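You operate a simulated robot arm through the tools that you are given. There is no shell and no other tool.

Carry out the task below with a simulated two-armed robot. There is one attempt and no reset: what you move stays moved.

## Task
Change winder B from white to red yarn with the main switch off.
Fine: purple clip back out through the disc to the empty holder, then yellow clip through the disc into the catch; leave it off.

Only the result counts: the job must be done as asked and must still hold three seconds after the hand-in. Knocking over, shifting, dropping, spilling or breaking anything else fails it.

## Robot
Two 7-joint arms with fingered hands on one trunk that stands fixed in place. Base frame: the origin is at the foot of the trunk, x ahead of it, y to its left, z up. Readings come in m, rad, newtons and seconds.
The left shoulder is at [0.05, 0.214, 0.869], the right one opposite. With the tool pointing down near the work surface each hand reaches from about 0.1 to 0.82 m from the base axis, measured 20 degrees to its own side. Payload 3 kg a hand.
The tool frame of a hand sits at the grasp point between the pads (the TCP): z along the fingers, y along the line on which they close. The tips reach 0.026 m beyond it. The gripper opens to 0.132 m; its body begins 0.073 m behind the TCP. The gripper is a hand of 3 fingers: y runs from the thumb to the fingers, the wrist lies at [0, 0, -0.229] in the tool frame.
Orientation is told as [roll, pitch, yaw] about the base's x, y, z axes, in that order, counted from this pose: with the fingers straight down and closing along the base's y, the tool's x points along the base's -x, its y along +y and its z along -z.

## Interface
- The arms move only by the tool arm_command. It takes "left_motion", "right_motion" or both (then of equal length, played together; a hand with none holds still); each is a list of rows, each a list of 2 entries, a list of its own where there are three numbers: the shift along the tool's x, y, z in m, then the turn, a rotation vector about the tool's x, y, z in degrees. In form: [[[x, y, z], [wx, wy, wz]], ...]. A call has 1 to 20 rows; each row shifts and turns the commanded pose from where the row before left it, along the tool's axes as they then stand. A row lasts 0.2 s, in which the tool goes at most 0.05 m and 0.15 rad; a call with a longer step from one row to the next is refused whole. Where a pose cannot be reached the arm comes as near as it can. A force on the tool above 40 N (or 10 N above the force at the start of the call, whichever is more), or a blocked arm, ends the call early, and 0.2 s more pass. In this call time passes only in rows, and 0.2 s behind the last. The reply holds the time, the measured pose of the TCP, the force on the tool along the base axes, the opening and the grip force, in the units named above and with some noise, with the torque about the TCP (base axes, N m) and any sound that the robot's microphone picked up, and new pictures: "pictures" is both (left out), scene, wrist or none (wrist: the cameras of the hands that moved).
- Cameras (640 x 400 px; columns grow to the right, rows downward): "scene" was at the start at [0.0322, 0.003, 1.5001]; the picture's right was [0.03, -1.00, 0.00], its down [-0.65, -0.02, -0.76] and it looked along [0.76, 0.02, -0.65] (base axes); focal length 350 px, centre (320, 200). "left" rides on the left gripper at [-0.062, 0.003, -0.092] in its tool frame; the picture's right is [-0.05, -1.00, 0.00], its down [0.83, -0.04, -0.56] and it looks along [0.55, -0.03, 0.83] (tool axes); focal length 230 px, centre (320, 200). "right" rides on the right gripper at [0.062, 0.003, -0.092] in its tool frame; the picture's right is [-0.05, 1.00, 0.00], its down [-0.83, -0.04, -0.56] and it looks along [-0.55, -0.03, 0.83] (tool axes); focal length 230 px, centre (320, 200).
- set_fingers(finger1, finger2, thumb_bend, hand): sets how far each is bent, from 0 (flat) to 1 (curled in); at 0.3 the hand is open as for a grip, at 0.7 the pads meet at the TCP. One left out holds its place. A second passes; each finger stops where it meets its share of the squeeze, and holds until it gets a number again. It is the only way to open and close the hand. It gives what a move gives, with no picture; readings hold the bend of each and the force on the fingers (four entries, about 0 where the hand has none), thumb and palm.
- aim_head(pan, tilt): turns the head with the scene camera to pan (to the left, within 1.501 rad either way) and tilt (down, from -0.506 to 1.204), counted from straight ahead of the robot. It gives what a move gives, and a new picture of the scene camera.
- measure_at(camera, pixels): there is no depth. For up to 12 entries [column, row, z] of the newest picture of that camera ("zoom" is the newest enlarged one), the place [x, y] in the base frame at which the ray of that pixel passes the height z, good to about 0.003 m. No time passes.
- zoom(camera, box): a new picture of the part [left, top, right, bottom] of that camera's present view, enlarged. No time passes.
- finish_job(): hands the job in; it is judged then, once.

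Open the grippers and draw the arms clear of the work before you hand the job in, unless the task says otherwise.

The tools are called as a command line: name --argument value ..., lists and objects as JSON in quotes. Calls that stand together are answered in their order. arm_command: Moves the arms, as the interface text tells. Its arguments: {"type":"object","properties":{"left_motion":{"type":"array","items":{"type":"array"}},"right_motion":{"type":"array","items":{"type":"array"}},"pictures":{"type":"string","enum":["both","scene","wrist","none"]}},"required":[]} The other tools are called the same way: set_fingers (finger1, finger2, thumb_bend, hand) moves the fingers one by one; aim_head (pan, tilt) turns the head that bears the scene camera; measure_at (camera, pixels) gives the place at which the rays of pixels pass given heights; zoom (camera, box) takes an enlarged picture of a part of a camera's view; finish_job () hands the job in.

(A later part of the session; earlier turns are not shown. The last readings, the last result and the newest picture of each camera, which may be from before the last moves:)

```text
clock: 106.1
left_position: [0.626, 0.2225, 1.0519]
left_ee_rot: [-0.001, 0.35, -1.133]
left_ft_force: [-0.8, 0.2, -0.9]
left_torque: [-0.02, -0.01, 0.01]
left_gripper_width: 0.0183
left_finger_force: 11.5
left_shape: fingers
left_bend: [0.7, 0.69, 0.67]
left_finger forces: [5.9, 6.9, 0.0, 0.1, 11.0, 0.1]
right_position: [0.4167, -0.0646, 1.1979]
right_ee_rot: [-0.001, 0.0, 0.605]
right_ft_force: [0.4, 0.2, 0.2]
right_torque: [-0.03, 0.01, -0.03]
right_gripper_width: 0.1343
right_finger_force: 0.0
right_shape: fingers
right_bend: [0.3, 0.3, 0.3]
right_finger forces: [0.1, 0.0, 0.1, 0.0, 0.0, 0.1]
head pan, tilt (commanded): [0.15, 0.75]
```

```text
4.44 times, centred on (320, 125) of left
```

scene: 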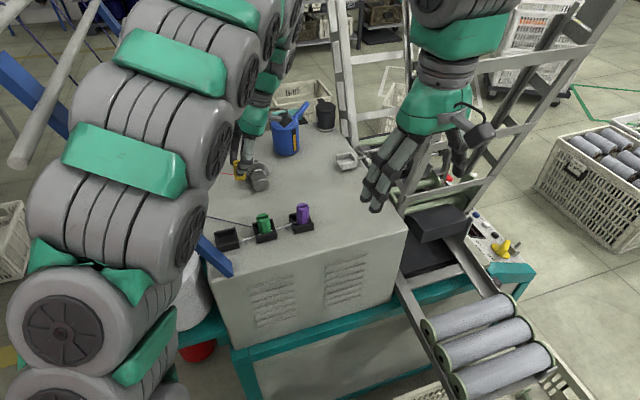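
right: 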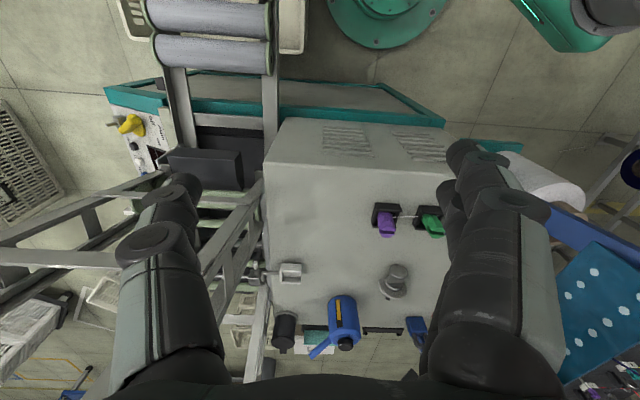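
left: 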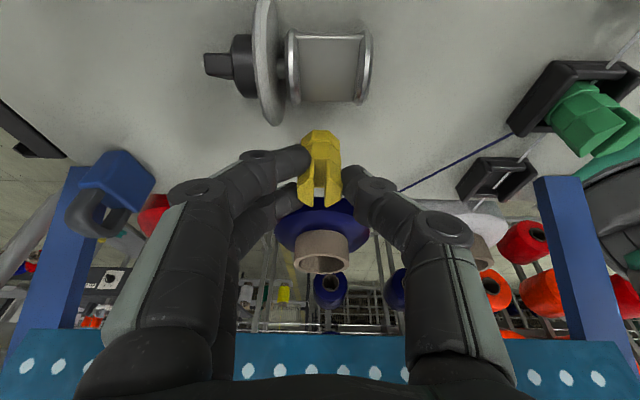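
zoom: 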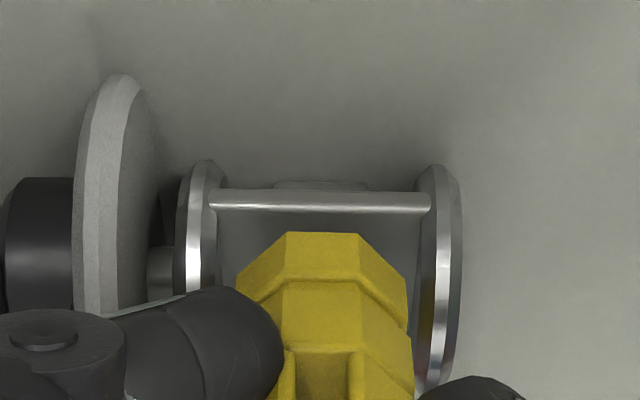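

The red yarn now appears to head to the slot point (272,252). I continue 40 mm toward the catch side and check whether it bends there.

arm_command --left_motion '[[[-0.0132, -0.0003, -0.0048], [0, 0, 0]], [[-0.0132, -0.0003, -0.0048], [0, 0, 0]], [[-0.0132, -0.0003, -0.0048], [0, 0, 0]]]' --pictures "both"

zoom --camera "scene" --box '[220, 130, 310, 210]'

zoom --camera "right" --box '[330, 230, 430, 310]'

```text
clock: 106.9
left_position: [0.6435, 0.1858, 1.0519]
left_ee_rot: [0.001, 0.348, -1.132]
left_ft_force: [0.5, 0.0, -0.3]
left_torque: [0.0, 0.01, 0.01]
left_gripper_width: 0.0181
left_finger_force: 11.9
left_shape: fingers
left_bend: [0.7, 0.69, 0.67]
left_finger forces: [6.0, 6.9, 0.0, 0.0, 10.9, 0.1]
right_position: [0.417, -0.0644, 1.1969]
right_ee_rot: [0.0, 0.0, 0.604]
right_ft_force: [0.1, -1.0, -0.4]
right_torque: [-0.01, 0.0, 0.01]
right_gripper_width: 0.1339
right_finger_force: 0.2
right_shape: fingers
right_bend: [0.3, 0.3, 0.3]
right_finger forces: [0.1, 0.0, 0.0, 0.0, 0.0, 0.0]
head pan, tilt (commanded): [0.15, 0.75]
```

scene: 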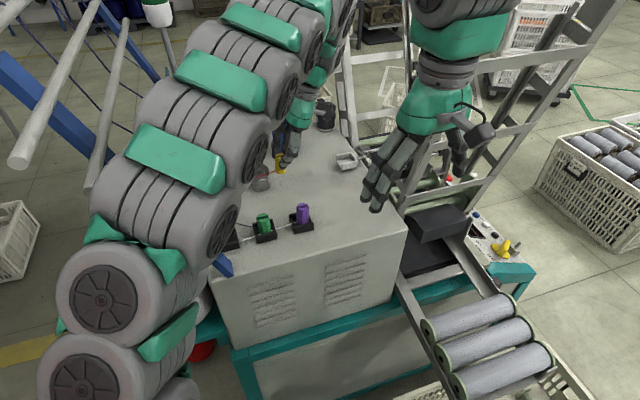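
left: 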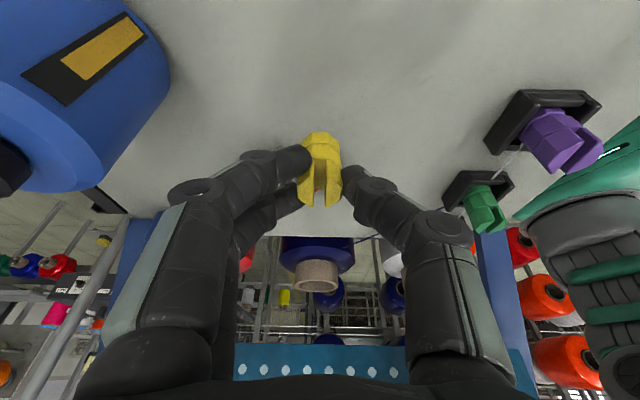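

```text
5.00 times, centred on (265, 170) of scene
```

zoom: 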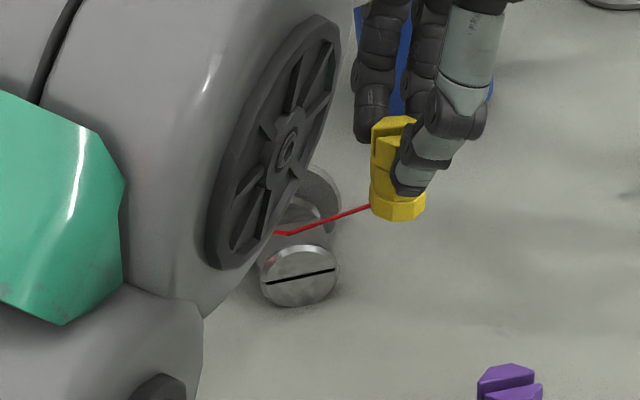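

```text
5.00 times, centred on (380, 270) of right
```

zoom: 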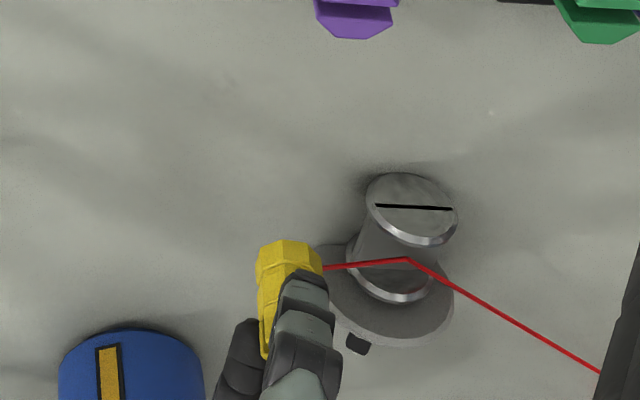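

The red yarn is threaded: it now bends at the slot point and runs on to the yellow clip. I lift it and carry it toward the catch, turning the hand upright (20°) on the way.

arm_command --left_motion '[[[0.0065, 0, -0.0179], [0, 0, 0]], [[0.0065, 0, -0.0179], [0, 0, 0]], [[-0.0272, 0.0003, -0.0099], [0, 0, 0]], [[-0.0272, 0.0003, -0.0099], [0, 0, 0]], [[-0.0272, 0.0003, -0.0099], [0, 0, 0]], [[0, 0, 0], [0, -6.7, 0]], [[0, 0, 0], [0, -6.7, 0]], [[0, 0, 0], [0, -6.6, 0]]]' --pictures "both"

zoom --camera "left" --box '[200, 60, 440, 210]'

zoom --camera "scene" --box '[240, 90, 400, 200]'

```text
clock: 108.7
left_position: [0.6632, 0.1336, 1.0788]
left_ee_rot: [0.0, -0.003, -1.133]
left_ft_force: [-0.3, -0.1, 0.0]
left_torque: [0.03, 0.01, 0.0]
left_gripper_width: 0.0177
left_finger_force: 11.8
left_shape: fingers
left_bend: [0.7, 0.69, 0.67]
left_finger forces: [6.1, 6.9, 0.0, 0.1, 10.3, 0.1]
left hand out of reach, approached as far as the arm can: row 4, 5
right_position: [0.416, -0.0658, 1.1964]
right_ee_rot: [0.0, 0.0, 0.604]
right_ft_force: [0.3, -0.3, -0.8]
right_torque: [0.01, 0.01, 0.02]
right_gripper_width: 0.1341
right_finger_force: 0.1
right_shape: fingers
right_bend: [0.3, 0.3, 0.3]
right_finger forces: [0.1, 0.0, 0.0, 0.0, 0.0, 0.0]
head pan, tilt (commanded): [0.15, 0.75]
```

scene: 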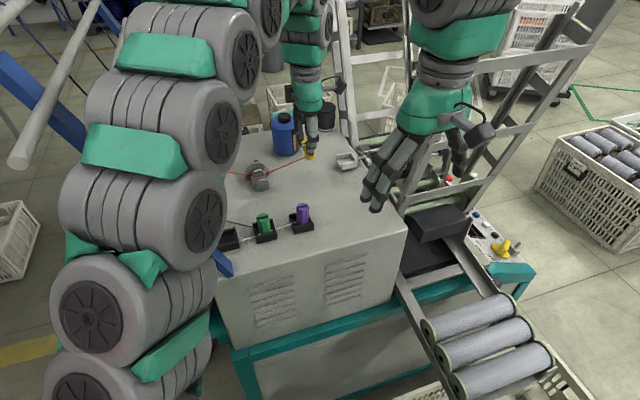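
left: 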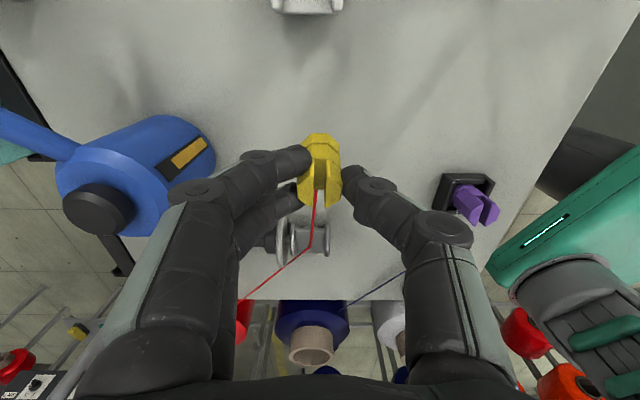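

```text
2.67 times, centred on (320, 135) of left
```

zoom: 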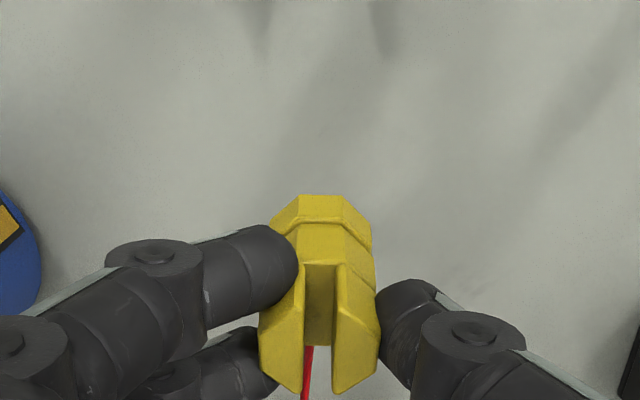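

```text
3.64 times, centred on (320, 145) of scene
```

zoom: 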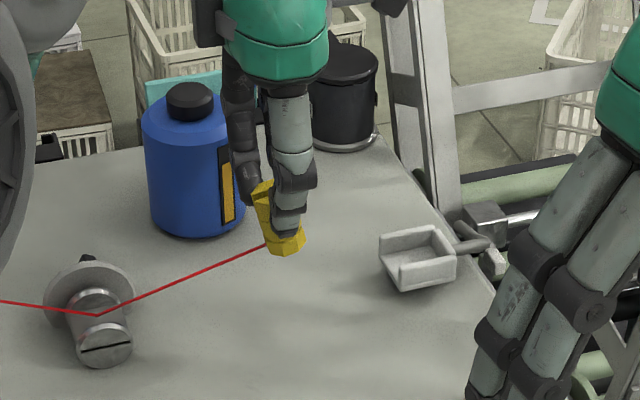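

The threaded red yarn is clearly visible bending at the disc. I approach the catch in steps, staying above its walls, and check reach and alignment.

arm_command --left_motion '[[[-0.0295, 0.0044, 0.003], [0, 0, 0]], [[-0.0295, 0.0044, 0.004], [0, 0, 0]]]' --pictures "both"

zoom --camera "left" --box '[220, 40, 420, 190]'

zoom --camera "scene" --box '[300, 110, 400, 190]'

```text
clock: 109.3
left_position: [0.6966, 0.086, 1.0714]
left_ee_rot: [0.001, 0.001, -1.135]
left_ft_force: [-0.3, -0.3, -0.1]
left_torque: [0.0, -0.04, 0.0]
left_gripper_width: 0.0179
left_finger_force: 11.3
left_shape: fingers
left_bend: [0.7, 0.69, 0.67]
left_finger forces: [6.1, 6.8, 0.0, 0.0, 10.2, 0.0]
right_position: [0.4172, -0.0658, 1.1966]
right_ee_rot: [0.001, 0.001, 0.605]
right_ft_force: [0.1, 0.6, -0.1]
right_torque: [0.0, -0.04, 0.02]
right_gripper_width: 0.134
right_finger_force: 0.1
right_shape: fingers
right_bend: [0.3, 0.3, 0.3]
right_finger forces: [0.1, 0.1, 0.0, 0.0, 0.0, 0.0]
head pan, tilt (commanded): [0.15, 0.75]
```

scene: 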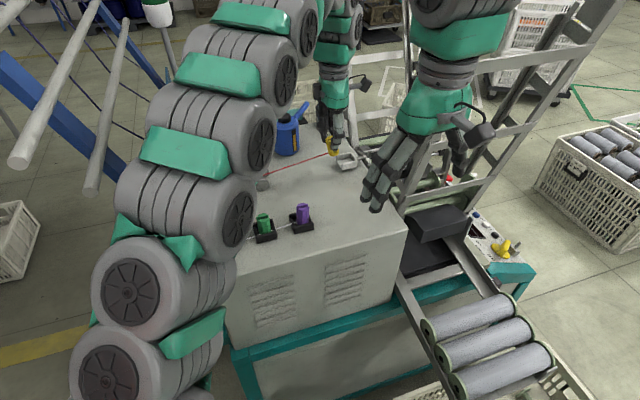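
left: 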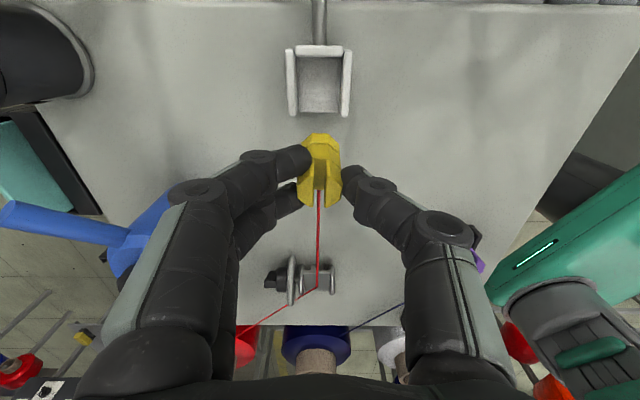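

```text
2.67 times, centred on (320, 115) of left
```

zoom: 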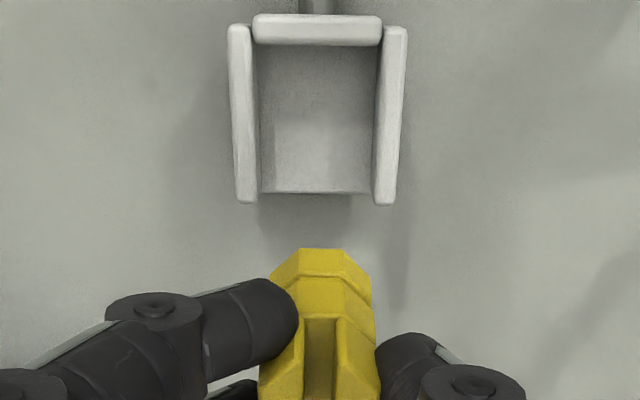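

```text
5.00 times, centred on (350, 150) of scene
```

zoom: 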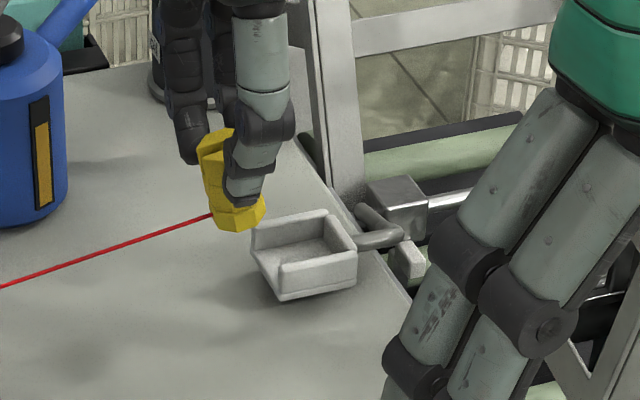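

The catch is straight ahead with its open side toward the clip; the clip needs +2.5 mm in f and about 31 mm further. I correct f, advance halfway and look again.

arm_command --left_motion '[[[-0.008, 0.0025, 0.002], [0, 0, 0]], [[-0.008, 0, 0.002], [0, 0, 0]]]' --pictures "both"

zoom --camera "left" --box '[260, 60, 380, 150]'

zoom --camera "scene" --box '[315, 125, 379, 175]'

```text
clock: 109.9
left_position: [0.7059, 0.0731, 1.0686]
left_ee_rot: [0.001, -0.002, -1.133]
left_ft_force: [0.4, 0.1, 0.6]
left_torque: [-0.04, -0.03, 0.01]
left_gripper_width: 0.0178
left_finger_force: 11.1
left_shape: fingers
left_bend: [0.7, 0.69, 0.67]
left_finger forces: [6.1, 6.7, 0.0, 0.1, 10.2, 0.0]
right_position: [0.4173, -0.0644, 1.1965]
right_ee_rot: [0.0, -0.001, 0.603]
right_ft_force: [-0.8, -0.6, -0.3]
right_torque: [0.01, 0.01, -0.02]
right_gripper_width: 0.134
right_finger_force: 0.1
right_shape: fingers
right_bend: [0.3, 0.3, 0.3]
right_finger forces: [0.0, 0.1, 0.0, 0.1, 0.1, 0.0]
head pan, tilt (commanded): [0.15, 0.75]
```

scene: 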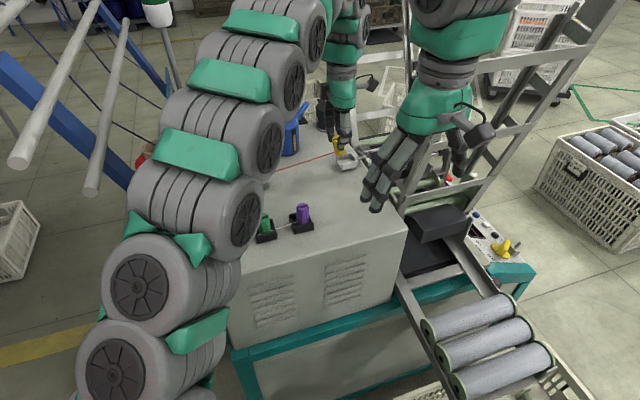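
left: 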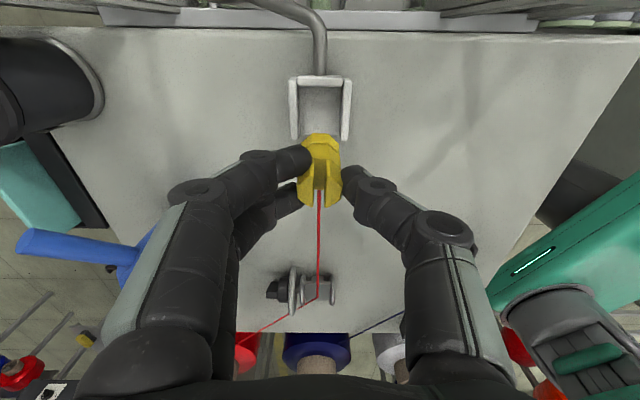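

```text
4.44 times, centred on (320, 105) of left
```

zoom: 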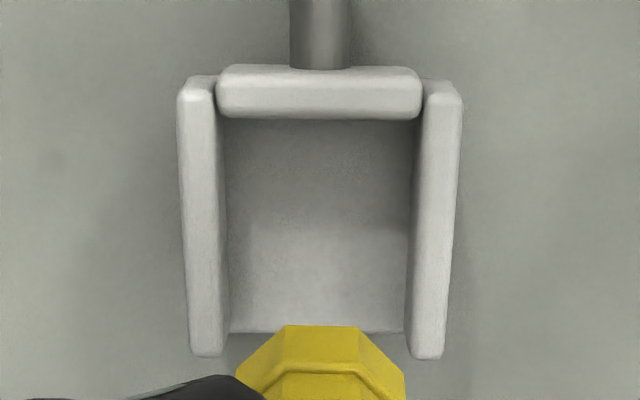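

```text
8.00 times, centred on (347, 150) of scene
```

zoom: 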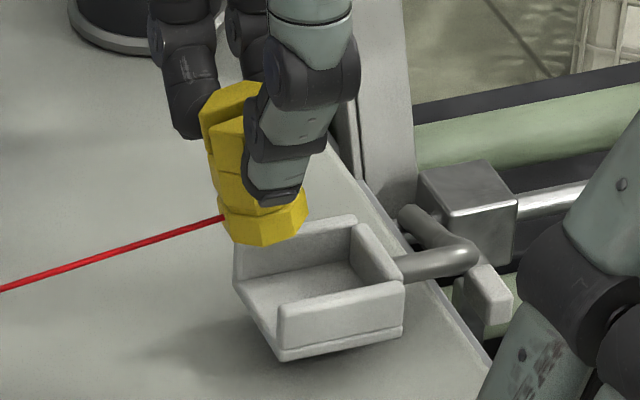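

The clip is within 1 mm in f and already overlaps the catch's open end. I correct 1 mm and lower 12 mm between the walls, checking for contact.

arm_command --left_motion '[[[-0.003, 0.001, 0.006], [0, 0, 0]], [[0, 0, 0.006], [0, 0, 0]]]' --pictures "none"

zoom --camera "left" --box '[260, 70, 380, 160]'

zoom --camera "scene" --box '[315, 125, 379, 175]'

```text
clock: 110.5
left_position: [0.7075, 0.0709, 1.0558]
left_ee_rot: [-0.003, 0.001, -1.133]
left_ft_force: [0.2, 0.4, -0.2]
left_torque: [0.01, -0.01, 0.02]
left_gripper_width: 0.0179
left_finger_force: 11.6
left_shape: fingers
left_bend: [0.7, 0.69, 0.67]
left_finger forces: [6.1, 6.6, 0.0, 0.1, 10.2, 0.0]
right_position: [0.4178, -0.0656, 1.1984]
right_ee_rot: [0.0, 0.0, 0.605]
right_ft_force: [-0.4, 1.0, -0.2]
right_torque: [-0.01, -0.07, 0.0]
right_gripper_width: 0.134
right_finger_force: 0.0
right_shape: fingers
right_bend: [0.3, 0.3, 0.3]
right_finger forces: [0.0, 0.0, 0.1, 0.0, 0.1, 0.0]
head pan, tilt (commanded): [0.15, 0.75]
```

```text
4.44 times, centred on (320, 115) of left
```

zoom: 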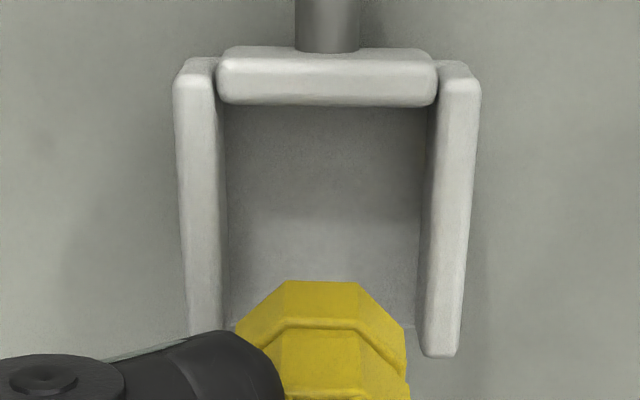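

```text
8.00 times, centred on (347, 150) of scene
```

zoom: 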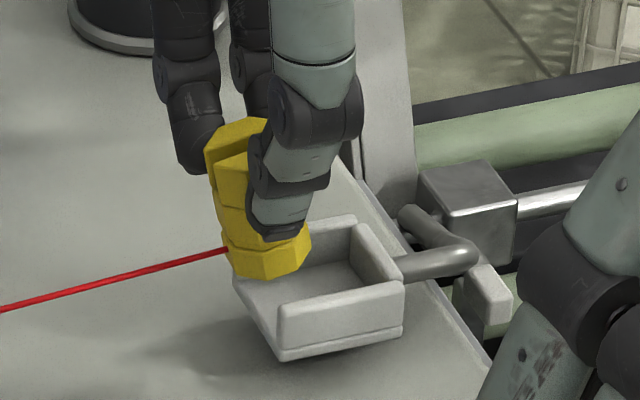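

Alignment is good with about 2 mm play per side. I slide the clip in toward the back bar while lowering a further 9 mm.

arm_command --left_motion '[[[-0.0065, -0.0007, 0.004], [0, 0, 0]], [[-0.0055, 0, 0.0045], [0, 0, 0]]]' --pictures "none"

zoom --camera "left" --box '[260, 80, 380, 170]'

zoom --camera "scene" --box '[315, 125, 379, 175]'

```text
clock: 111.1
left_position: [0.7124, 0.059, 1.047]
left_ee_rot: [0.0, 0.0, -1.131]
left_ft_force: [-0.4, 0.7, 0.2]
left_torque: [-0.05, -0.03, 0.02]
left_gripper_width: 0.018
left_finger_force: 11.7
left_shape: fingers
left_bend: [0.7, 0.69, 0.67]
left_finger forces: [6.1, 6.8, 0.0, 0.1, 10.3, 0.0]
right_position: [0.418, -0.064, 1.198]
right_ee_rot: [0.001, 0.001, 0.605]
right_ft_force: [0.4, -1.2, -0.6]
right_torque: [-0.02, 0.01, 0.04]
right_gripper_width: 0.1341
right_finger_force: 0.0
right_shape: fingers
right_bend: [0.3, 0.3, 0.3]
right_finger forces: [0.0, 0.1, 0.0, 0.0, 0.1, 0.0]
head pan, tilt (commanded): [0.15, 0.75]
```

```text
4.44 times, centred on (320, 125) of left
```

zoom: 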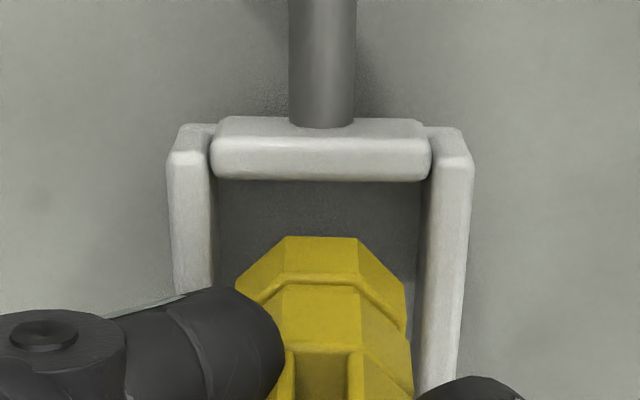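

```text
8.00 times, centred on (347, 150) of scene
```

zoom: 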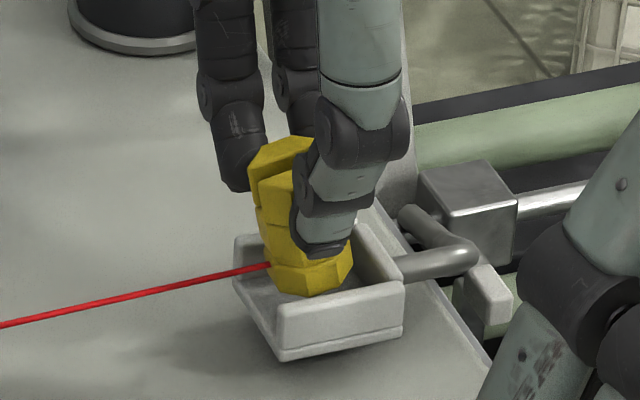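

Centred in the catch. I move 5 mm further in and lower to floor contact in small steps.

arm_command --left_motion '[[[-0.005, 0, 0.002], [0, 0, 0]]]' --pictures "none"

arm_command --left_motion '[[[0, 0, 0.002], [0, 0, 0]]]' --pictures "none"

arm_command --left_motion '[[[0, 0, 0.002], [0, 0, 0]]]' --pictures "none"

zoom --camera "scene" --box '[315, 125, 379, 175]'

zoom --camera "left" --box '[260, 80, 380, 170]'

```text
clock: 111.5
left_position: [0.7158, 0.0529, 1.0459]
left_ee_rot: [0.0, 0.0, -1.133]
left_ft_force: [-0.1, 0.3, 0.5]
left_torque: [-0.01, -0.01, 0.01]
left_gripper_width: 0.018
left_finger_force: 11.5
left_shape: fingers
left_bend: [0.7, 0.69, 0.67]
left_finger forces: [6.0, 6.8, 0.0, 0.0, 10.2, 0.1]
right_position: [0.4165, -0.0653, 1.1979]
right_ee_rot: [0.0, -0.001, 0.604]
right_ft_force: [1.0, -1.3, 0.2]
right_torque: [0.02, -0.02, 0.01]
right_gripper_width: 0.134
right_finger_force: 0.0
right_shape: fingers
right_bend: [0.3, 0.3, 0.3]
right_finger forces: [0.1, 0.1, 0.0, 0.0, 0.1, 0.1]
head pan, tilt (commanded): [0.15, 0.75]
```

```text
clock: 111.9
left_position: [0.7157, 0.0528, 1.0433]
left_ee_rot: [0.001, 0.0, -1.131]
left_ft_force: [-0.6, -0.2, 0.2]
left_torque: [-0.01, -0.02, 0.02]
left_gripper_width: 0.018
left_finger_force: 10.8
left_shape: fingers
left_bend: [0.7, 0.69, 0.67]
left_finger forces: [6.2, 6.8, 0.0, 0.0, 10.1, 0.1]
right_position: [0.4167, -0.065, 1.197]
right_ee_rot: [-0.001, 0.0, 0.605]
right_ft_force: [0.6, -0.4, -0.2]
right_torque: [0.03, -0.01, 0.0]
right_gripper_width: 0.1341
right_finger_force: 0.1
right_shape: fingers
right_bend: [0.3, 0.3, 0.3]
right_finger forces: [0.1, 0.0, 0.0, 0.0, 0.0, 0.0]
head pan, tilt (commanded): [0.15, 0.75]
```

```text
clock: 112.3
left_position: [0.7141, 0.0541, 1.0409]
left_ee_rot: [-0.002, 0.0, -1.133]
left_ft_force: [0.6, 0.8, -0.8]
left_torque: [-0.02, -0.02, -0.05]
left_gripper_width: 0.0181
left_finger_force: 11.7
left_shape: fingers
left_bend: [0.7, 0.69, 0.67]
left_finger forces: [6.1, 6.7, 0.1, 0.1, 10.1, 0.0]
right_position: [0.4169, -0.066, 1.1977]
right_ee_rot: [-0.001, 0.001, 0.603]
right_ft_force: [-0.1, -0.1, 0.4]
right_torque: [-0.02, -0.01, 0.04]
right_gripper_width: 0.1342
right_finger_force: 0.1
right_shape: fingers
right_bend: [0.3, 0.3, 0.3]
right_finger forces: [0.0, 0.0, 0.0, 0.1, 0.1, 0.1]
head pan, tilt (commanded): [0.15, 0.75]
```

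```text
8.00 times, centred on (347, 150) of scene
```

zoom: 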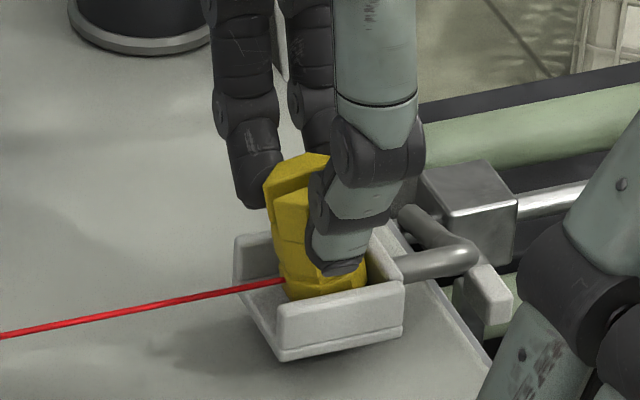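

```text
4.44 times, centred on (320, 125) of left
```

zoom: 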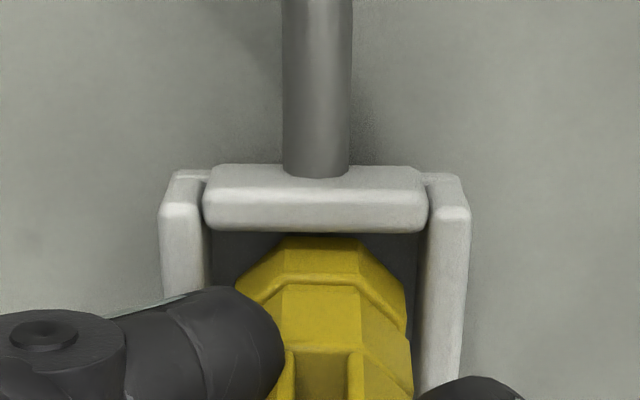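

Still no floor contact at z=1.041; the base is just in front of the back bar. I continue lowering.

arm_command --left_motion '[[[0.001, 0, 0.002], [0, 0, 0]]]' --pictures "none"

arm_command --left_motion '[[[0, 0, 0.002], [0, 0, 0]]]' --pictures "none"

zoom --camera "scene" --box '[315, 125, 379, 175]'

```text
clock: 112.7
left_position: [0.7135, 0.0539, 1.0379]
left_ee_rot: [-0.001, 0.0, -1.133]
left_ft_force: [-0.2, -0.3, 0.8]
left_torque: [-0.02, -0.02, -0.02]
left_gripper_width: 0.0178
left_finger_force: 11.7
left_shape: fingers
left_bend: [0.7, 0.69, 0.67]
left_finger forces: [6.5, 6.9, 0.1, 0.1, 10.6, 0.0]
right_position: [0.4162, -0.0655, 1.1974]
right_ee_rot: [0.002, 0.001, 0.604]
right_ft_force: [0.0, 1.0, 0.1]
right_torque: [0.0, -0.02, -0.02]
right_gripper_width: 0.1342
right_finger_force: 0.2
right_shape: fingers
right_bend: [0.3, 0.3, 0.3]
right_finger forces: [0.1, 0.0, 0.0, 0.1, 0.0, 0.0]
head pan, tilt (commanded): [0.15, 0.75]
```

```text
clock: 113.1
left_position: [0.714, 0.0545, 1.0374]
left_ee_rot: [0.002, -0.001, -1.134]
left_ft_force: [0.6, 0.0, 7.5]
left_torque: [-0.02, 0.0, 0.01]
left_gripper_width: 0.0177
left_finger_force: 13.5
left_shape: fingers
left_bend: [0.7, 0.7, 0.67]
left_finger forces: [7.8, 6.9, 0.1, 0.0, 12.0, 0.0]
right_position: [0.4168, -0.0645, 1.1973]
right_ee_rot: [0.0, -0.001, 0.604]
right_ft_force: [0.0, -1.0, 0.7]
right_torque: [0.01, 0.01, 0.01]
right_gripper_width: 0.1344
right_finger_force: 0.1
right_shape: fingers
right_bend: [0.3, 0.3, 0.3]
right_finger forces: [0.0, 0.1, 0.0, 0.1, 0.1, 0.1]
head pan, tilt (commanded): [0.15, 0.75]
```

```text
8.00 times, centred on (347, 150) of scene
```

zoom: 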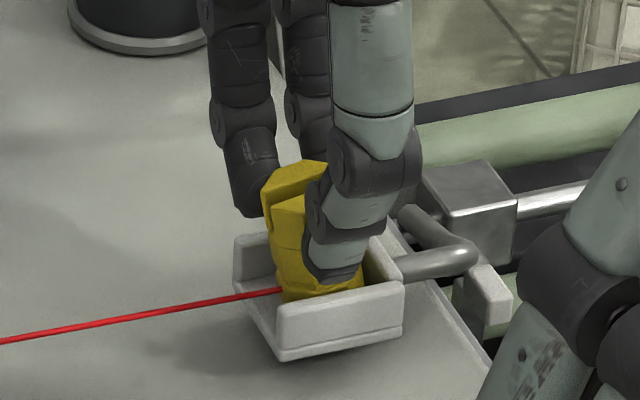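

The clip rests on the catch floor (Fz 7.5 N), leaning slightly. I ease the grip open a little so that it can settle upright between the walls.

set_fingers --hand "left" --finger1 0.6 --finger2 0.6 --thumb_bend 0.6

zoom --camera "scene" --box '[315, 125, 379, 175]'

zoom --camera "left" --box '[220, 80, 420, 230]'

```text
clock: 114.1
left_position: [0.7139, 0.0548, 1.0363]
left_ee_rot: [-0.001, 0.0, -1.133]
left_ft_force: [-0.1, -0.5, 0.5]
left_torque: [-0.03, 0.04, 0.02]
left_gripper_width: 0.0345
left_finger_force: 0.1
left_shape: fingers
left_bend: [0.6, 0.6, 0.6]
left_finger forces: [0.0, 0.0, 0.1, 0.1, 0.0, 0.0]
right_position: [0.4175, -0.0653, 1.1976]
right_ee_rot: [0.0, 0.001, 0.604]
right_ft_force: [-0.5, -0.2, -0.1]
right_torque: [0.02, 0.0, 0.04]
right_gripper_width: 0.1343
right_finger_force: 0.1
right_shape: fingers
right_bend: [0.3, 0.3, 0.3]
right_finger forces: [0.0, 0.0, 0.0, 0.0, 0.0, 0.0]
head pan, tilt (commanded): [0.15, 0.75]
```

```text
8.00 times, centred on (347, 150) of scene
```

zoom: 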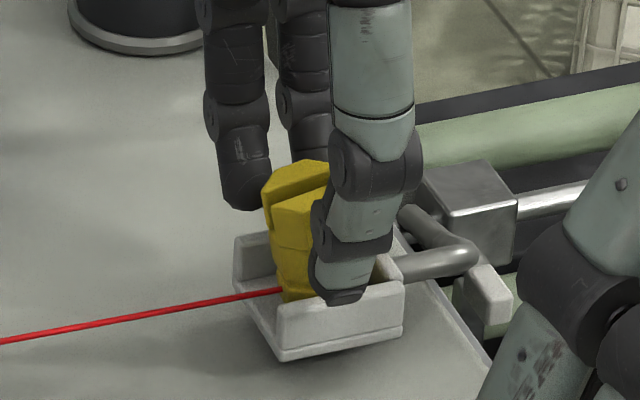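

```text
2.67 times, centred on (320, 155) of left
```

zoom: 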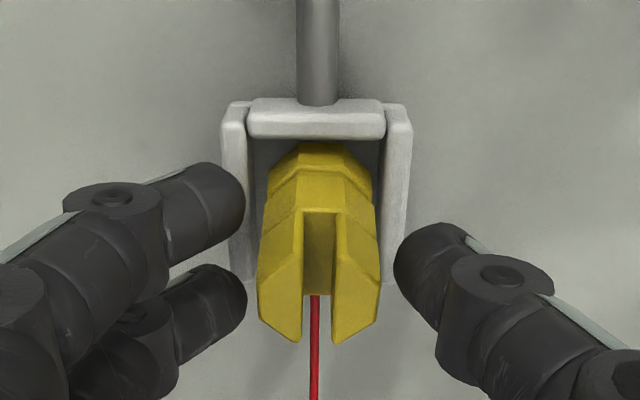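

The clip stays put in the catch. I open the hand wider and check how the clip stands before withdrawing.

set_fingers --hand "left" --finger1 0.5 --finger2 0.5 --thumb_bend 0.5

arm_command --left_motion '[[[0, 0, -0.01], [0, 0, 0]], [[0, 0, -0.01], [0, -4, 0]], [[0, 0, -0.01], [0, -4, 0]], [[0, 0, -0.012], [0, -4, 0]], [[0, 0, -0.015], [0, -3, 0]]]' --pictures "both"

zoom --camera "scene" --box '[315, 125, 379, 175]'

zoom --camera "left" --box '[220, 80, 420, 230]'

```text
clock: 115.1
left_position: [0.7147, 0.0541, 1.0367]
left_ee_rot: [0.0, 0.0, -1.132]
left_ft_force: [0.7, -0.2, -0.4]
left_torque: [0.0, 0.01, 0.03]
left_gripper_width: 0.0674
left_finger_force: 0.1
left_shape: fingers
left_bend: [0.5, 0.5, 0.5]
left_finger forces: [0.0, 0.0, 0.1, 0.0, 0.0, 0.0]
right_position: [0.4169, -0.066, 1.1974]
right_ee_rot: [0.0, -0.001, 0.604]
right_ft_force: [-0.4, 0.3, 0.3]
right_torque: [-0.02, -0.01, 0.01]
right_gripper_width: 0.134
right_finger_force: 0.1
right_shape: fingers
right_bend: [0.3, 0.3, 0.3]
right_finger forces: [0.0, 0.0, 0.0, 0.0, 0.0, 0.1]
head pan, tilt (commanded): [0.15, 0.75]
```

```text
clock: 116.3
left_position: [0.7108, 0.0613, 1.0938]
left_ee_rot: [0.0, -0.263, -1.134]
left_ft_force: [0.1, -0.5, 0.1]
left_torque: [-0.01, 0.01, -0.07]
left_gripper_width: 0.0672
left_finger_force: 0.2
left_shape: fingers
left_bend: [0.5, 0.5, 0.5]
left_finger forces: [0.0, 0.0, 0.0, 0.0, 0.1, 0.0]
right_position: [0.4177, -0.0654, 1.1975]
right_ee_rot: [-0.002, -0.001, 0.604]
right_ft_force: [0.3, -0.7, 0.2]
right_torque: [-0.04, 0.02, -0.01]
right_gripper_width: 0.1343
right_finger_force: 0.1
right_shape: fingers
right_bend: [0.3, 0.3, 0.3]
right_finger forces: [0.0, 0.0, 0.1, 0.1, 0.0, 0.0]
head pan, tilt (commanded): [0.15, 0.75]
```

scene: 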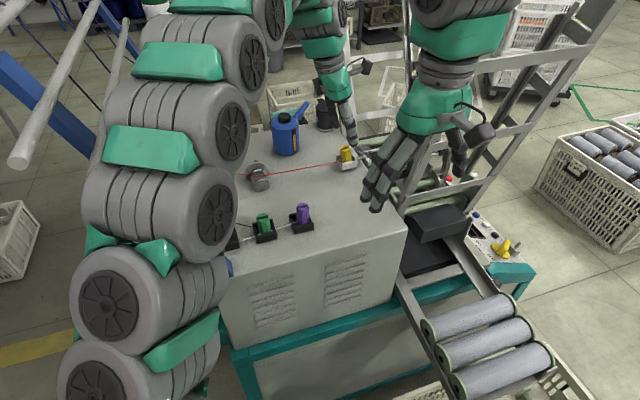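
left: 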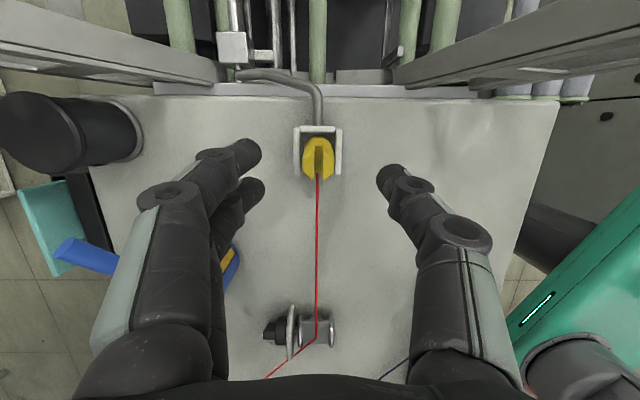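

```text
8.00 times, centred on (347, 150) of scene
```

zoom: 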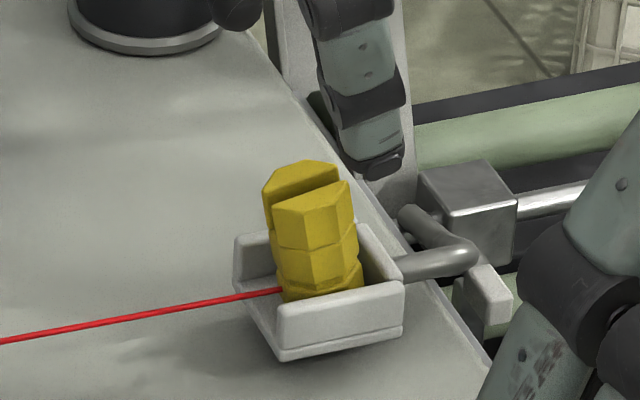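

```text
2.67 times, centred on (320, 155) of left
```

zoom: 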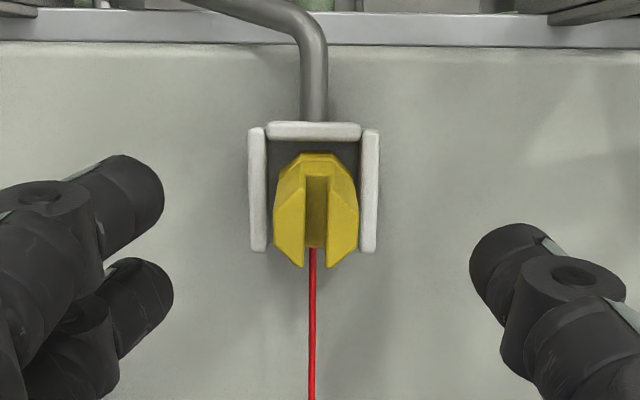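

Yellow is in the catch with the red yarn threaded, but it leans about 10° toward the open side, as its base is pushed against the back bar. I will re-grip it from above and set it upright and centred.

arm_command --left_motion '[[[0.0045, 0.0002, 0.0194], [0, 0, 0]], [[0.0045, 0.0002, 0.0194], [0, 0, 0]], [[0.0045, 0.0002, 0.0194], [0, 0, 0]]]' --pictures "none"

set_fingers --hand "left" --finger1 0.6 --finger2 0.6 --thumb_bend 0.6

zoom --camera "left" --box '[220, 110, 420, 260]'

zoom --camera "scene" --box '[315, 125, 379, 175]'

```text
clock: 117.1
left_position: [0.7134, 0.0581, 1.0334]
left_ee_rot: [-0.001, -0.261, -1.13]
left_ft_force: [0.8, 0.3, 0.6]
left_torque: [0.0, 0.02, 0.0]
left_gripper_width: 0.0673
left_finger_force: 0.0
left_shape: fingers
left_bend: [0.5, 0.5, 0.5]
left_finger forces: [0.0, 0.0, 0.1, 0.1, 0.0, 0.1]
right_position: [0.4173, -0.0646, 1.1979]
right_ee_rot: [0.0, 0.001, 0.604]
right_ft_force: [0.0, 0.4, 0.4]
right_torque: [0.03, -0.07, -0.03]
right_gripper_width: 0.1341
right_finger_force: 0.2
right_shape: fingers
right_bend: [0.3, 0.3, 0.3]
right_finger forces: [0.1, 0.0, 0.0, 0.1, 0.0, 0.0]
head pan, tilt (commanded): [0.15, 0.75]
```

```text
clock: 118.1
left_position: [0.7135, 0.0575, 1.0335]
left_ee_rot: [0.0, -0.261, -1.132]
left_ft_force: [0.7, -0.9, 0.1]
left_torque: [0.03, -0.01, 0.0]
left_gripper_width: 0.0355
left_finger_force: 0.0
left_shape: fingers
left_bend: [0.6, 0.6, 0.6]
left_finger forces: [0.0, 0.0, 0.0, 0.0, 0.0, 0.0]
right_position: [0.4172, -0.0659, 1.1963]
right_ee_rot: [0.0, 0.001, 0.604]
right_ft_force: [-0.3, 0.0, -0.2]
right_torque: [0.0, 0.05, -0.02]
right_gripper_width: 0.134
right_finger_force: 0.0
right_shape: fingers
right_bend: [0.3, 0.3, 0.3]
right_finger forces: [0.0, 0.0, 0.1, 0.0, 0.0, 0.0]
head pan, tilt (commanded): [0.15, 0.75]
```

```text
2.67 times, centred on (320, 185) of left
```

zoom: 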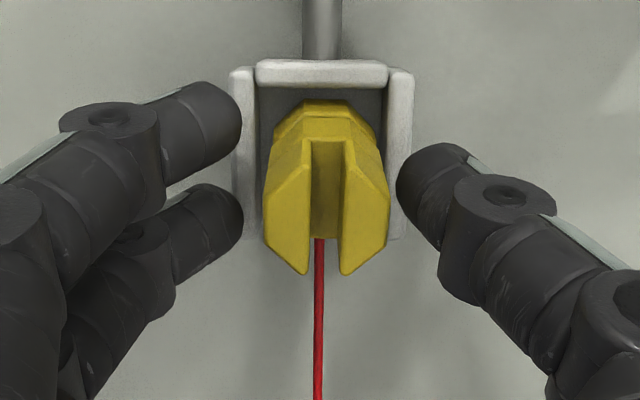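

```text
8.00 times, centred on (347, 150) of scene
```

zoom: 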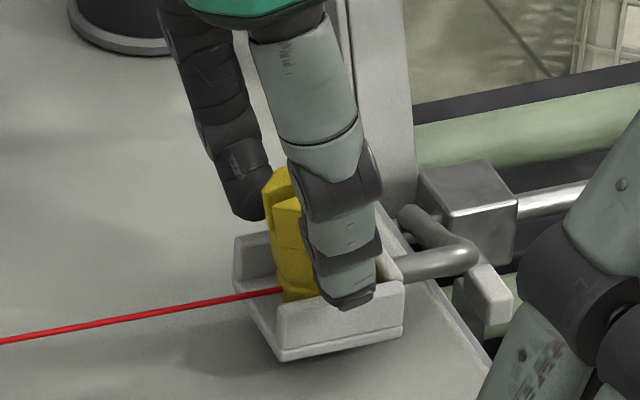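

I grip the clip again to straighten it.

set_fingers --hand "left" --finger1 0.7 --finger2 0.7 --thumb_bend 0.7

zoom --camera "left" --box '[220, 110, 420, 260]'

zoom --camera "scene" --box '[315, 125, 379, 175]'

```text
clock: 119.1
left_position: [0.7127, 0.0574, 1.033]
left_ee_rot: [0.0, -0.262, -1.131]
left_ft_force: [-0.3, -0.8, 0.4]
left_torque: [-0.01, 0.03, 0.02]
left_gripper_width: 0.0187
left_finger_force: 7.4
left_shape: fingers
left_bend: [0.66, 0.65, 0.67]
left_finger forces: [3.0, 3.9, 0.1, 0.0, 7.3, 0.0]
right_position: [0.4163, -0.0658, 1.197]
right_ee_rot: [0.0, -0.001, 0.605]
right_ft_force: [-0.2, 0.3, 0.2]
right_torque: [0.0, -0.01, 0.01]
right_gripper_width: 0.134
right_finger_force: 0.0
right_shape: fingers
right_bend: [0.3, 0.3, 0.3]
right_finger forces: [0.0, 0.1, 0.0, 0.1, 0.0, 0.0]
head pan, tilt (commanded): [0.15, 0.75]
```

```text
2.67 times, centred on (320, 185) of left
```

zoom: 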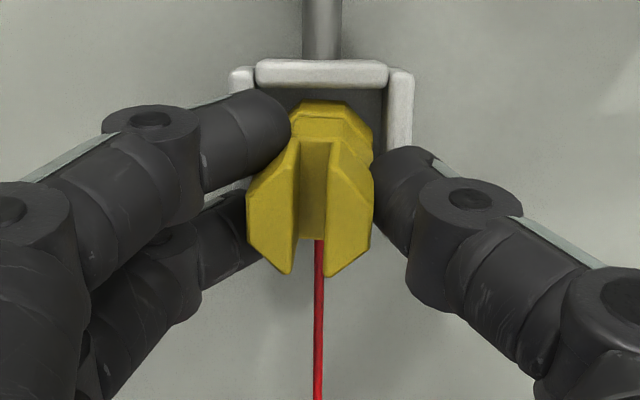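

```text
8.00 times, centred on (347, 150) of scene
```

zoom: 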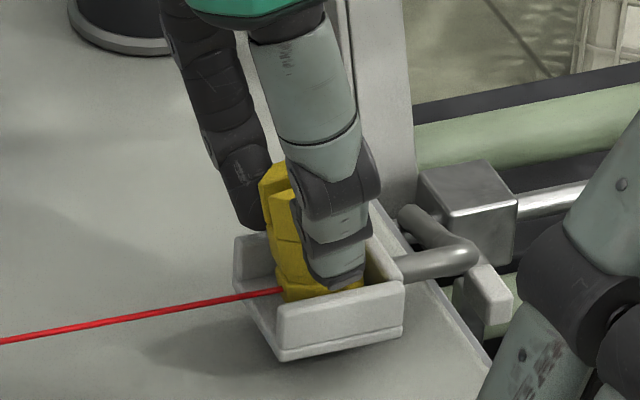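

Gripping pulled the clip's top about 3 mm toward +f, so I release, shift the hand 3 mm the other way, and grip again without displacing it.

set_fingers --hand "left" --finger1 0.6 --finger2 0.6 --thumb_bend 0.6

arm_command --left_motion '[[[0, -0.0028, 0], [0, 0, 0]]]' --pictures "none"

zoom --camera "left" --box '[220, 110, 420, 260]'

zoom --camera "scene" --box '[315, 125, 379, 175]'

```text
clock: 120.1
left_position: [0.7145, 0.057, 1.0336]
left_ee_rot: [-0.001, -0.262, -1.131]
left_ft_force: [-0.7, -0.2, 0.2]
left_torque: [0.0, 0.04, 0.02]
left_gripper_width: 0.0342
left_finger_force: 0.1
left_shape: fingers
left_bend: [0.6, 0.6, 0.6]
left_finger forces: [0.0, 0.0, 0.0, 0.1, 0.1, 0.0]
right_position: [0.4176, -0.066, 1.197]
right_ee_rot: [0.0, 0.0, 0.603]
right_ft_force: [-0.4, -0.6, -0.1]
right_torque: [-0.03, 0.01, 0.01]
right_gripper_width: 0.134
right_finger_force: 0.1
right_shape: fingers
right_bend: [0.3, 0.3, 0.3]
right_finger forces: [0.1, 0.0, 0.1, 0.1, 0.0, 0.0]
head pan, tilt (commanded): [0.15, 0.75]
```

```text
clock: 120.5
left_position: [0.7116, 0.0573, 1.034]
left_ee_rot: [0.0, -0.263, -1.132]
left_ft_force: [0.6, -0.8, -0.2]
left_torque: [-0.02, 0.0, -0.03]
left_gripper_width: 0.0344
left_finger_force: 0.0
left_shape: fingers
left_bend: [0.6, 0.6, 0.6]
left_finger forces: [0.0, 0.1, 0.1, 0.1, 0.0, 0.0]
right_position: [0.4171, -0.0652, 1.198]
right_ee_rot: [-0.001, 0.001, 0.604]
right_ft_force: [-0.1, -0.2, -0.2]
right_torque: [0.0, 0.01, -0.03]
right_gripper_width: 0.1341
right_finger_force: 0.0
right_shape: fingers
right_bend: [0.3, 0.3, 0.3]
right_finger forces: [0.0, 0.0, 0.0, 0.0, 0.1, 0.0]
head pan, tilt (commanded): [0.15, 0.75]
```

```text
2.67 times, centred on (320, 185) of left
```

zoom: 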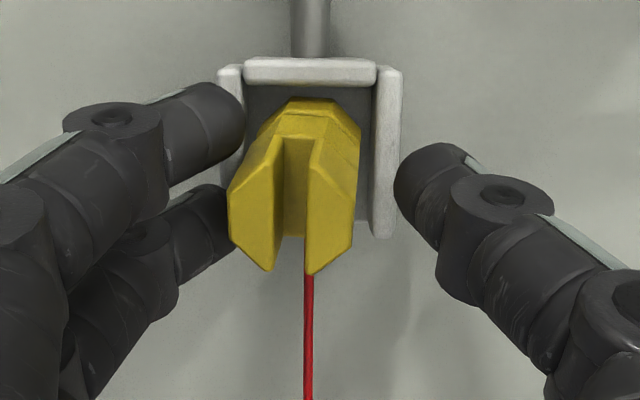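

```text
8.00 times, centred on (347, 150) of scene
```

zoom: 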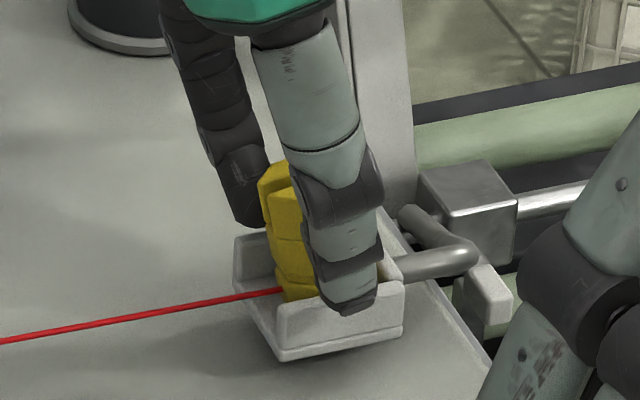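

The clip stays wedged at a slant because the fit is snug. I grip it again where it is, then lift it just out of the walls so I can straighten it and re-insert it properly.

arm_command --left_motion '[[[0, 0.0035, 0], [0, 0, 0]]]' --pictures "none"

set_fingers --hand "left" --finger1 0.72 --finger2 0.72 --thumb_bend 0.72

arm_command --left_motion '[[[-0.0021, 0, -0.0077], [0, 0, 0]], [[-0.0021, 0, -0.0077], [0, 0, 0]], [[-0.0021, 0, -0.0077], [0, 0, 0]]]' --pictures "both"

zoom --camera "left" --box '[220, 110, 420, 260]'

zoom --camera "scene" --box '[315, 115, 379, 165]'

```text
clock: 120.9
left_position: [0.7147, 0.0592, 1.0351]
left_ee_rot: [-0.001, -0.262, -1.134]
left_ft_force: [-0.7, 0.2, 0.8]
left_torque: [0.0, 0.01, 0.01]
left_gripper_width: 0.0344
left_finger_force: 0.1
left_shape: fingers
left_bend: [0.6, 0.6, 0.6]
left_finger forces: [0.0, 0.0, 0.0, 0.0, 0.0, 0.0]
right_position: [0.4179, -0.065, 1.1977]
right_ee_rot: [-0.001, -0.001, 0.603]
right_ft_force: [-1.1, -0.4, 0.1]
right_torque: [0.0, 0.02, 0.01]
right_gripper_width: 0.1344
right_finger_force: 0.0
right_shape: fingers
right_bend: [0.3, 0.3, 0.3]
right_finger forces: [0.0, 0.0, 0.0, 0.0, 0.1, 0.0]
head pan, tilt (commanded): [0.15, 0.75]
```

```text
clock: 121.9
left_position: [0.7142, 0.0586, 1.0348]
left_ee_rot: [0.001, -0.262, -1.133]
left_ft_force: [-0.5, -0.6, 0.8]
left_torque: [-0.02, 0.0, -0.01]
left_gripper_width: 0.0183
left_finger_force: 10.8
left_shape: fingers
left_bend: [0.69, 0.68, 0.67]
left_finger forces: [4.8, 5.6, 0.1, 0.1, 11.1, 0.0]
right_position: [0.4167, -0.0643, 1.1976]
right_ee_rot: [0.0, -0.001, 0.603]
right_ft_force: [-0.5, -0.2, 0.0]
right_torque: [-0.01, 0.0, -0.01]
right_gripper_width: 0.1339
right_finger_force: 0.0
right_shape: fingers
right_bend: [0.3, 0.3, 0.3]
right_finger forces: [0.0, 0.0, 0.1, 0.0, 0.0, 0.1]
head pan, tilt (commanded): [0.15, 0.75]
```

```text
clock: 122.7
left_position: [0.7143, 0.0586, 1.0573]
left_ee_rot: [-0.003, -0.263, -1.132]
left_ft_force: [-0.2, 0.7, -0.3]
left_torque: [-0.01, -0.02, -0.02]
left_gripper_width: 0.0181
left_finger_force: 10.8
left_shape: fingers
left_bend: [0.69, 0.68, 0.67]
left_finger forces: [5.0, 5.8, 0.0, 0.1, 11.0, 0.1]
right_position: [0.4171, -0.0655, 1.1965]
right_ee_rot: [0.0, 0.001, 0.604]
right_ft_force: [1.4, 0.7, 0.2]
right_torque: [0.0, 0.01, 0.0]
right_gripper_width: 0.134
right_finger_force: 0.0
right_shape: fingers
right_bend: [0.3, 0.3, 0.3]
right_finger forces: [0.0, 0.1, 0.0, 0.0, 0.0, 0.1]
head pan, tilt (commanded): [0.15, 0.75]
```

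scene: 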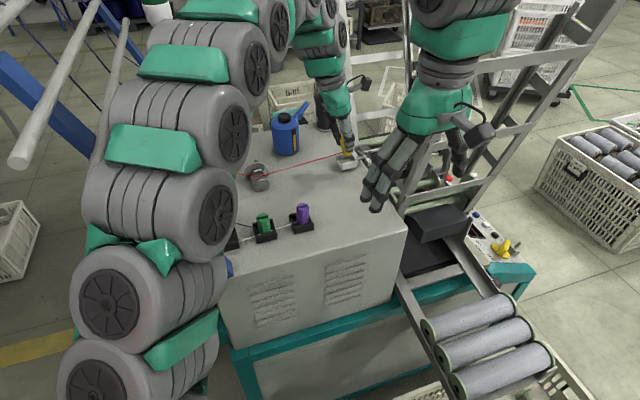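
left: 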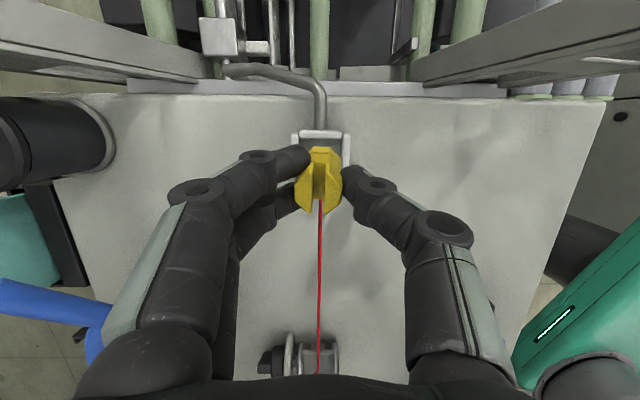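

```text
2.67 times, centred on (320, 185) of left
```

zoom: 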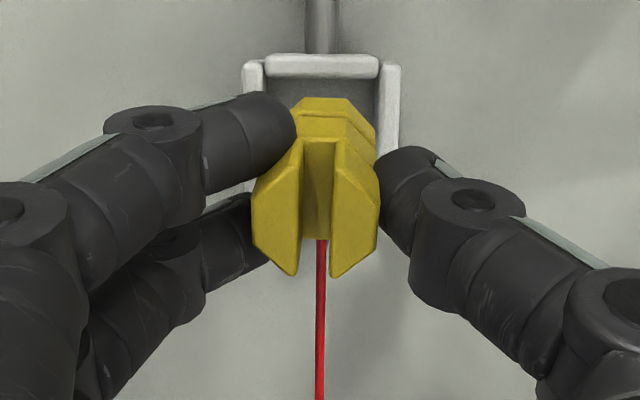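

```text
8.00 times, centred on (347, 140) of scene
```

zoom: 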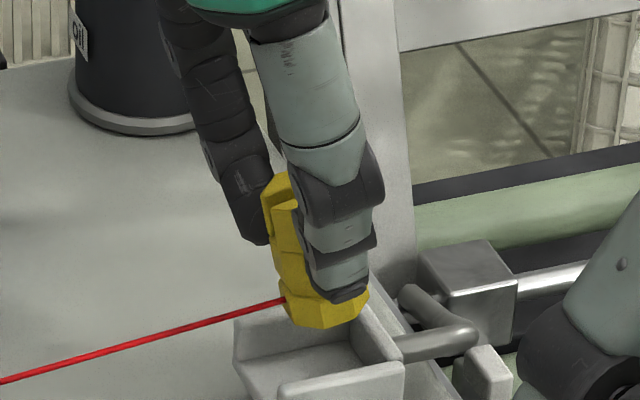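

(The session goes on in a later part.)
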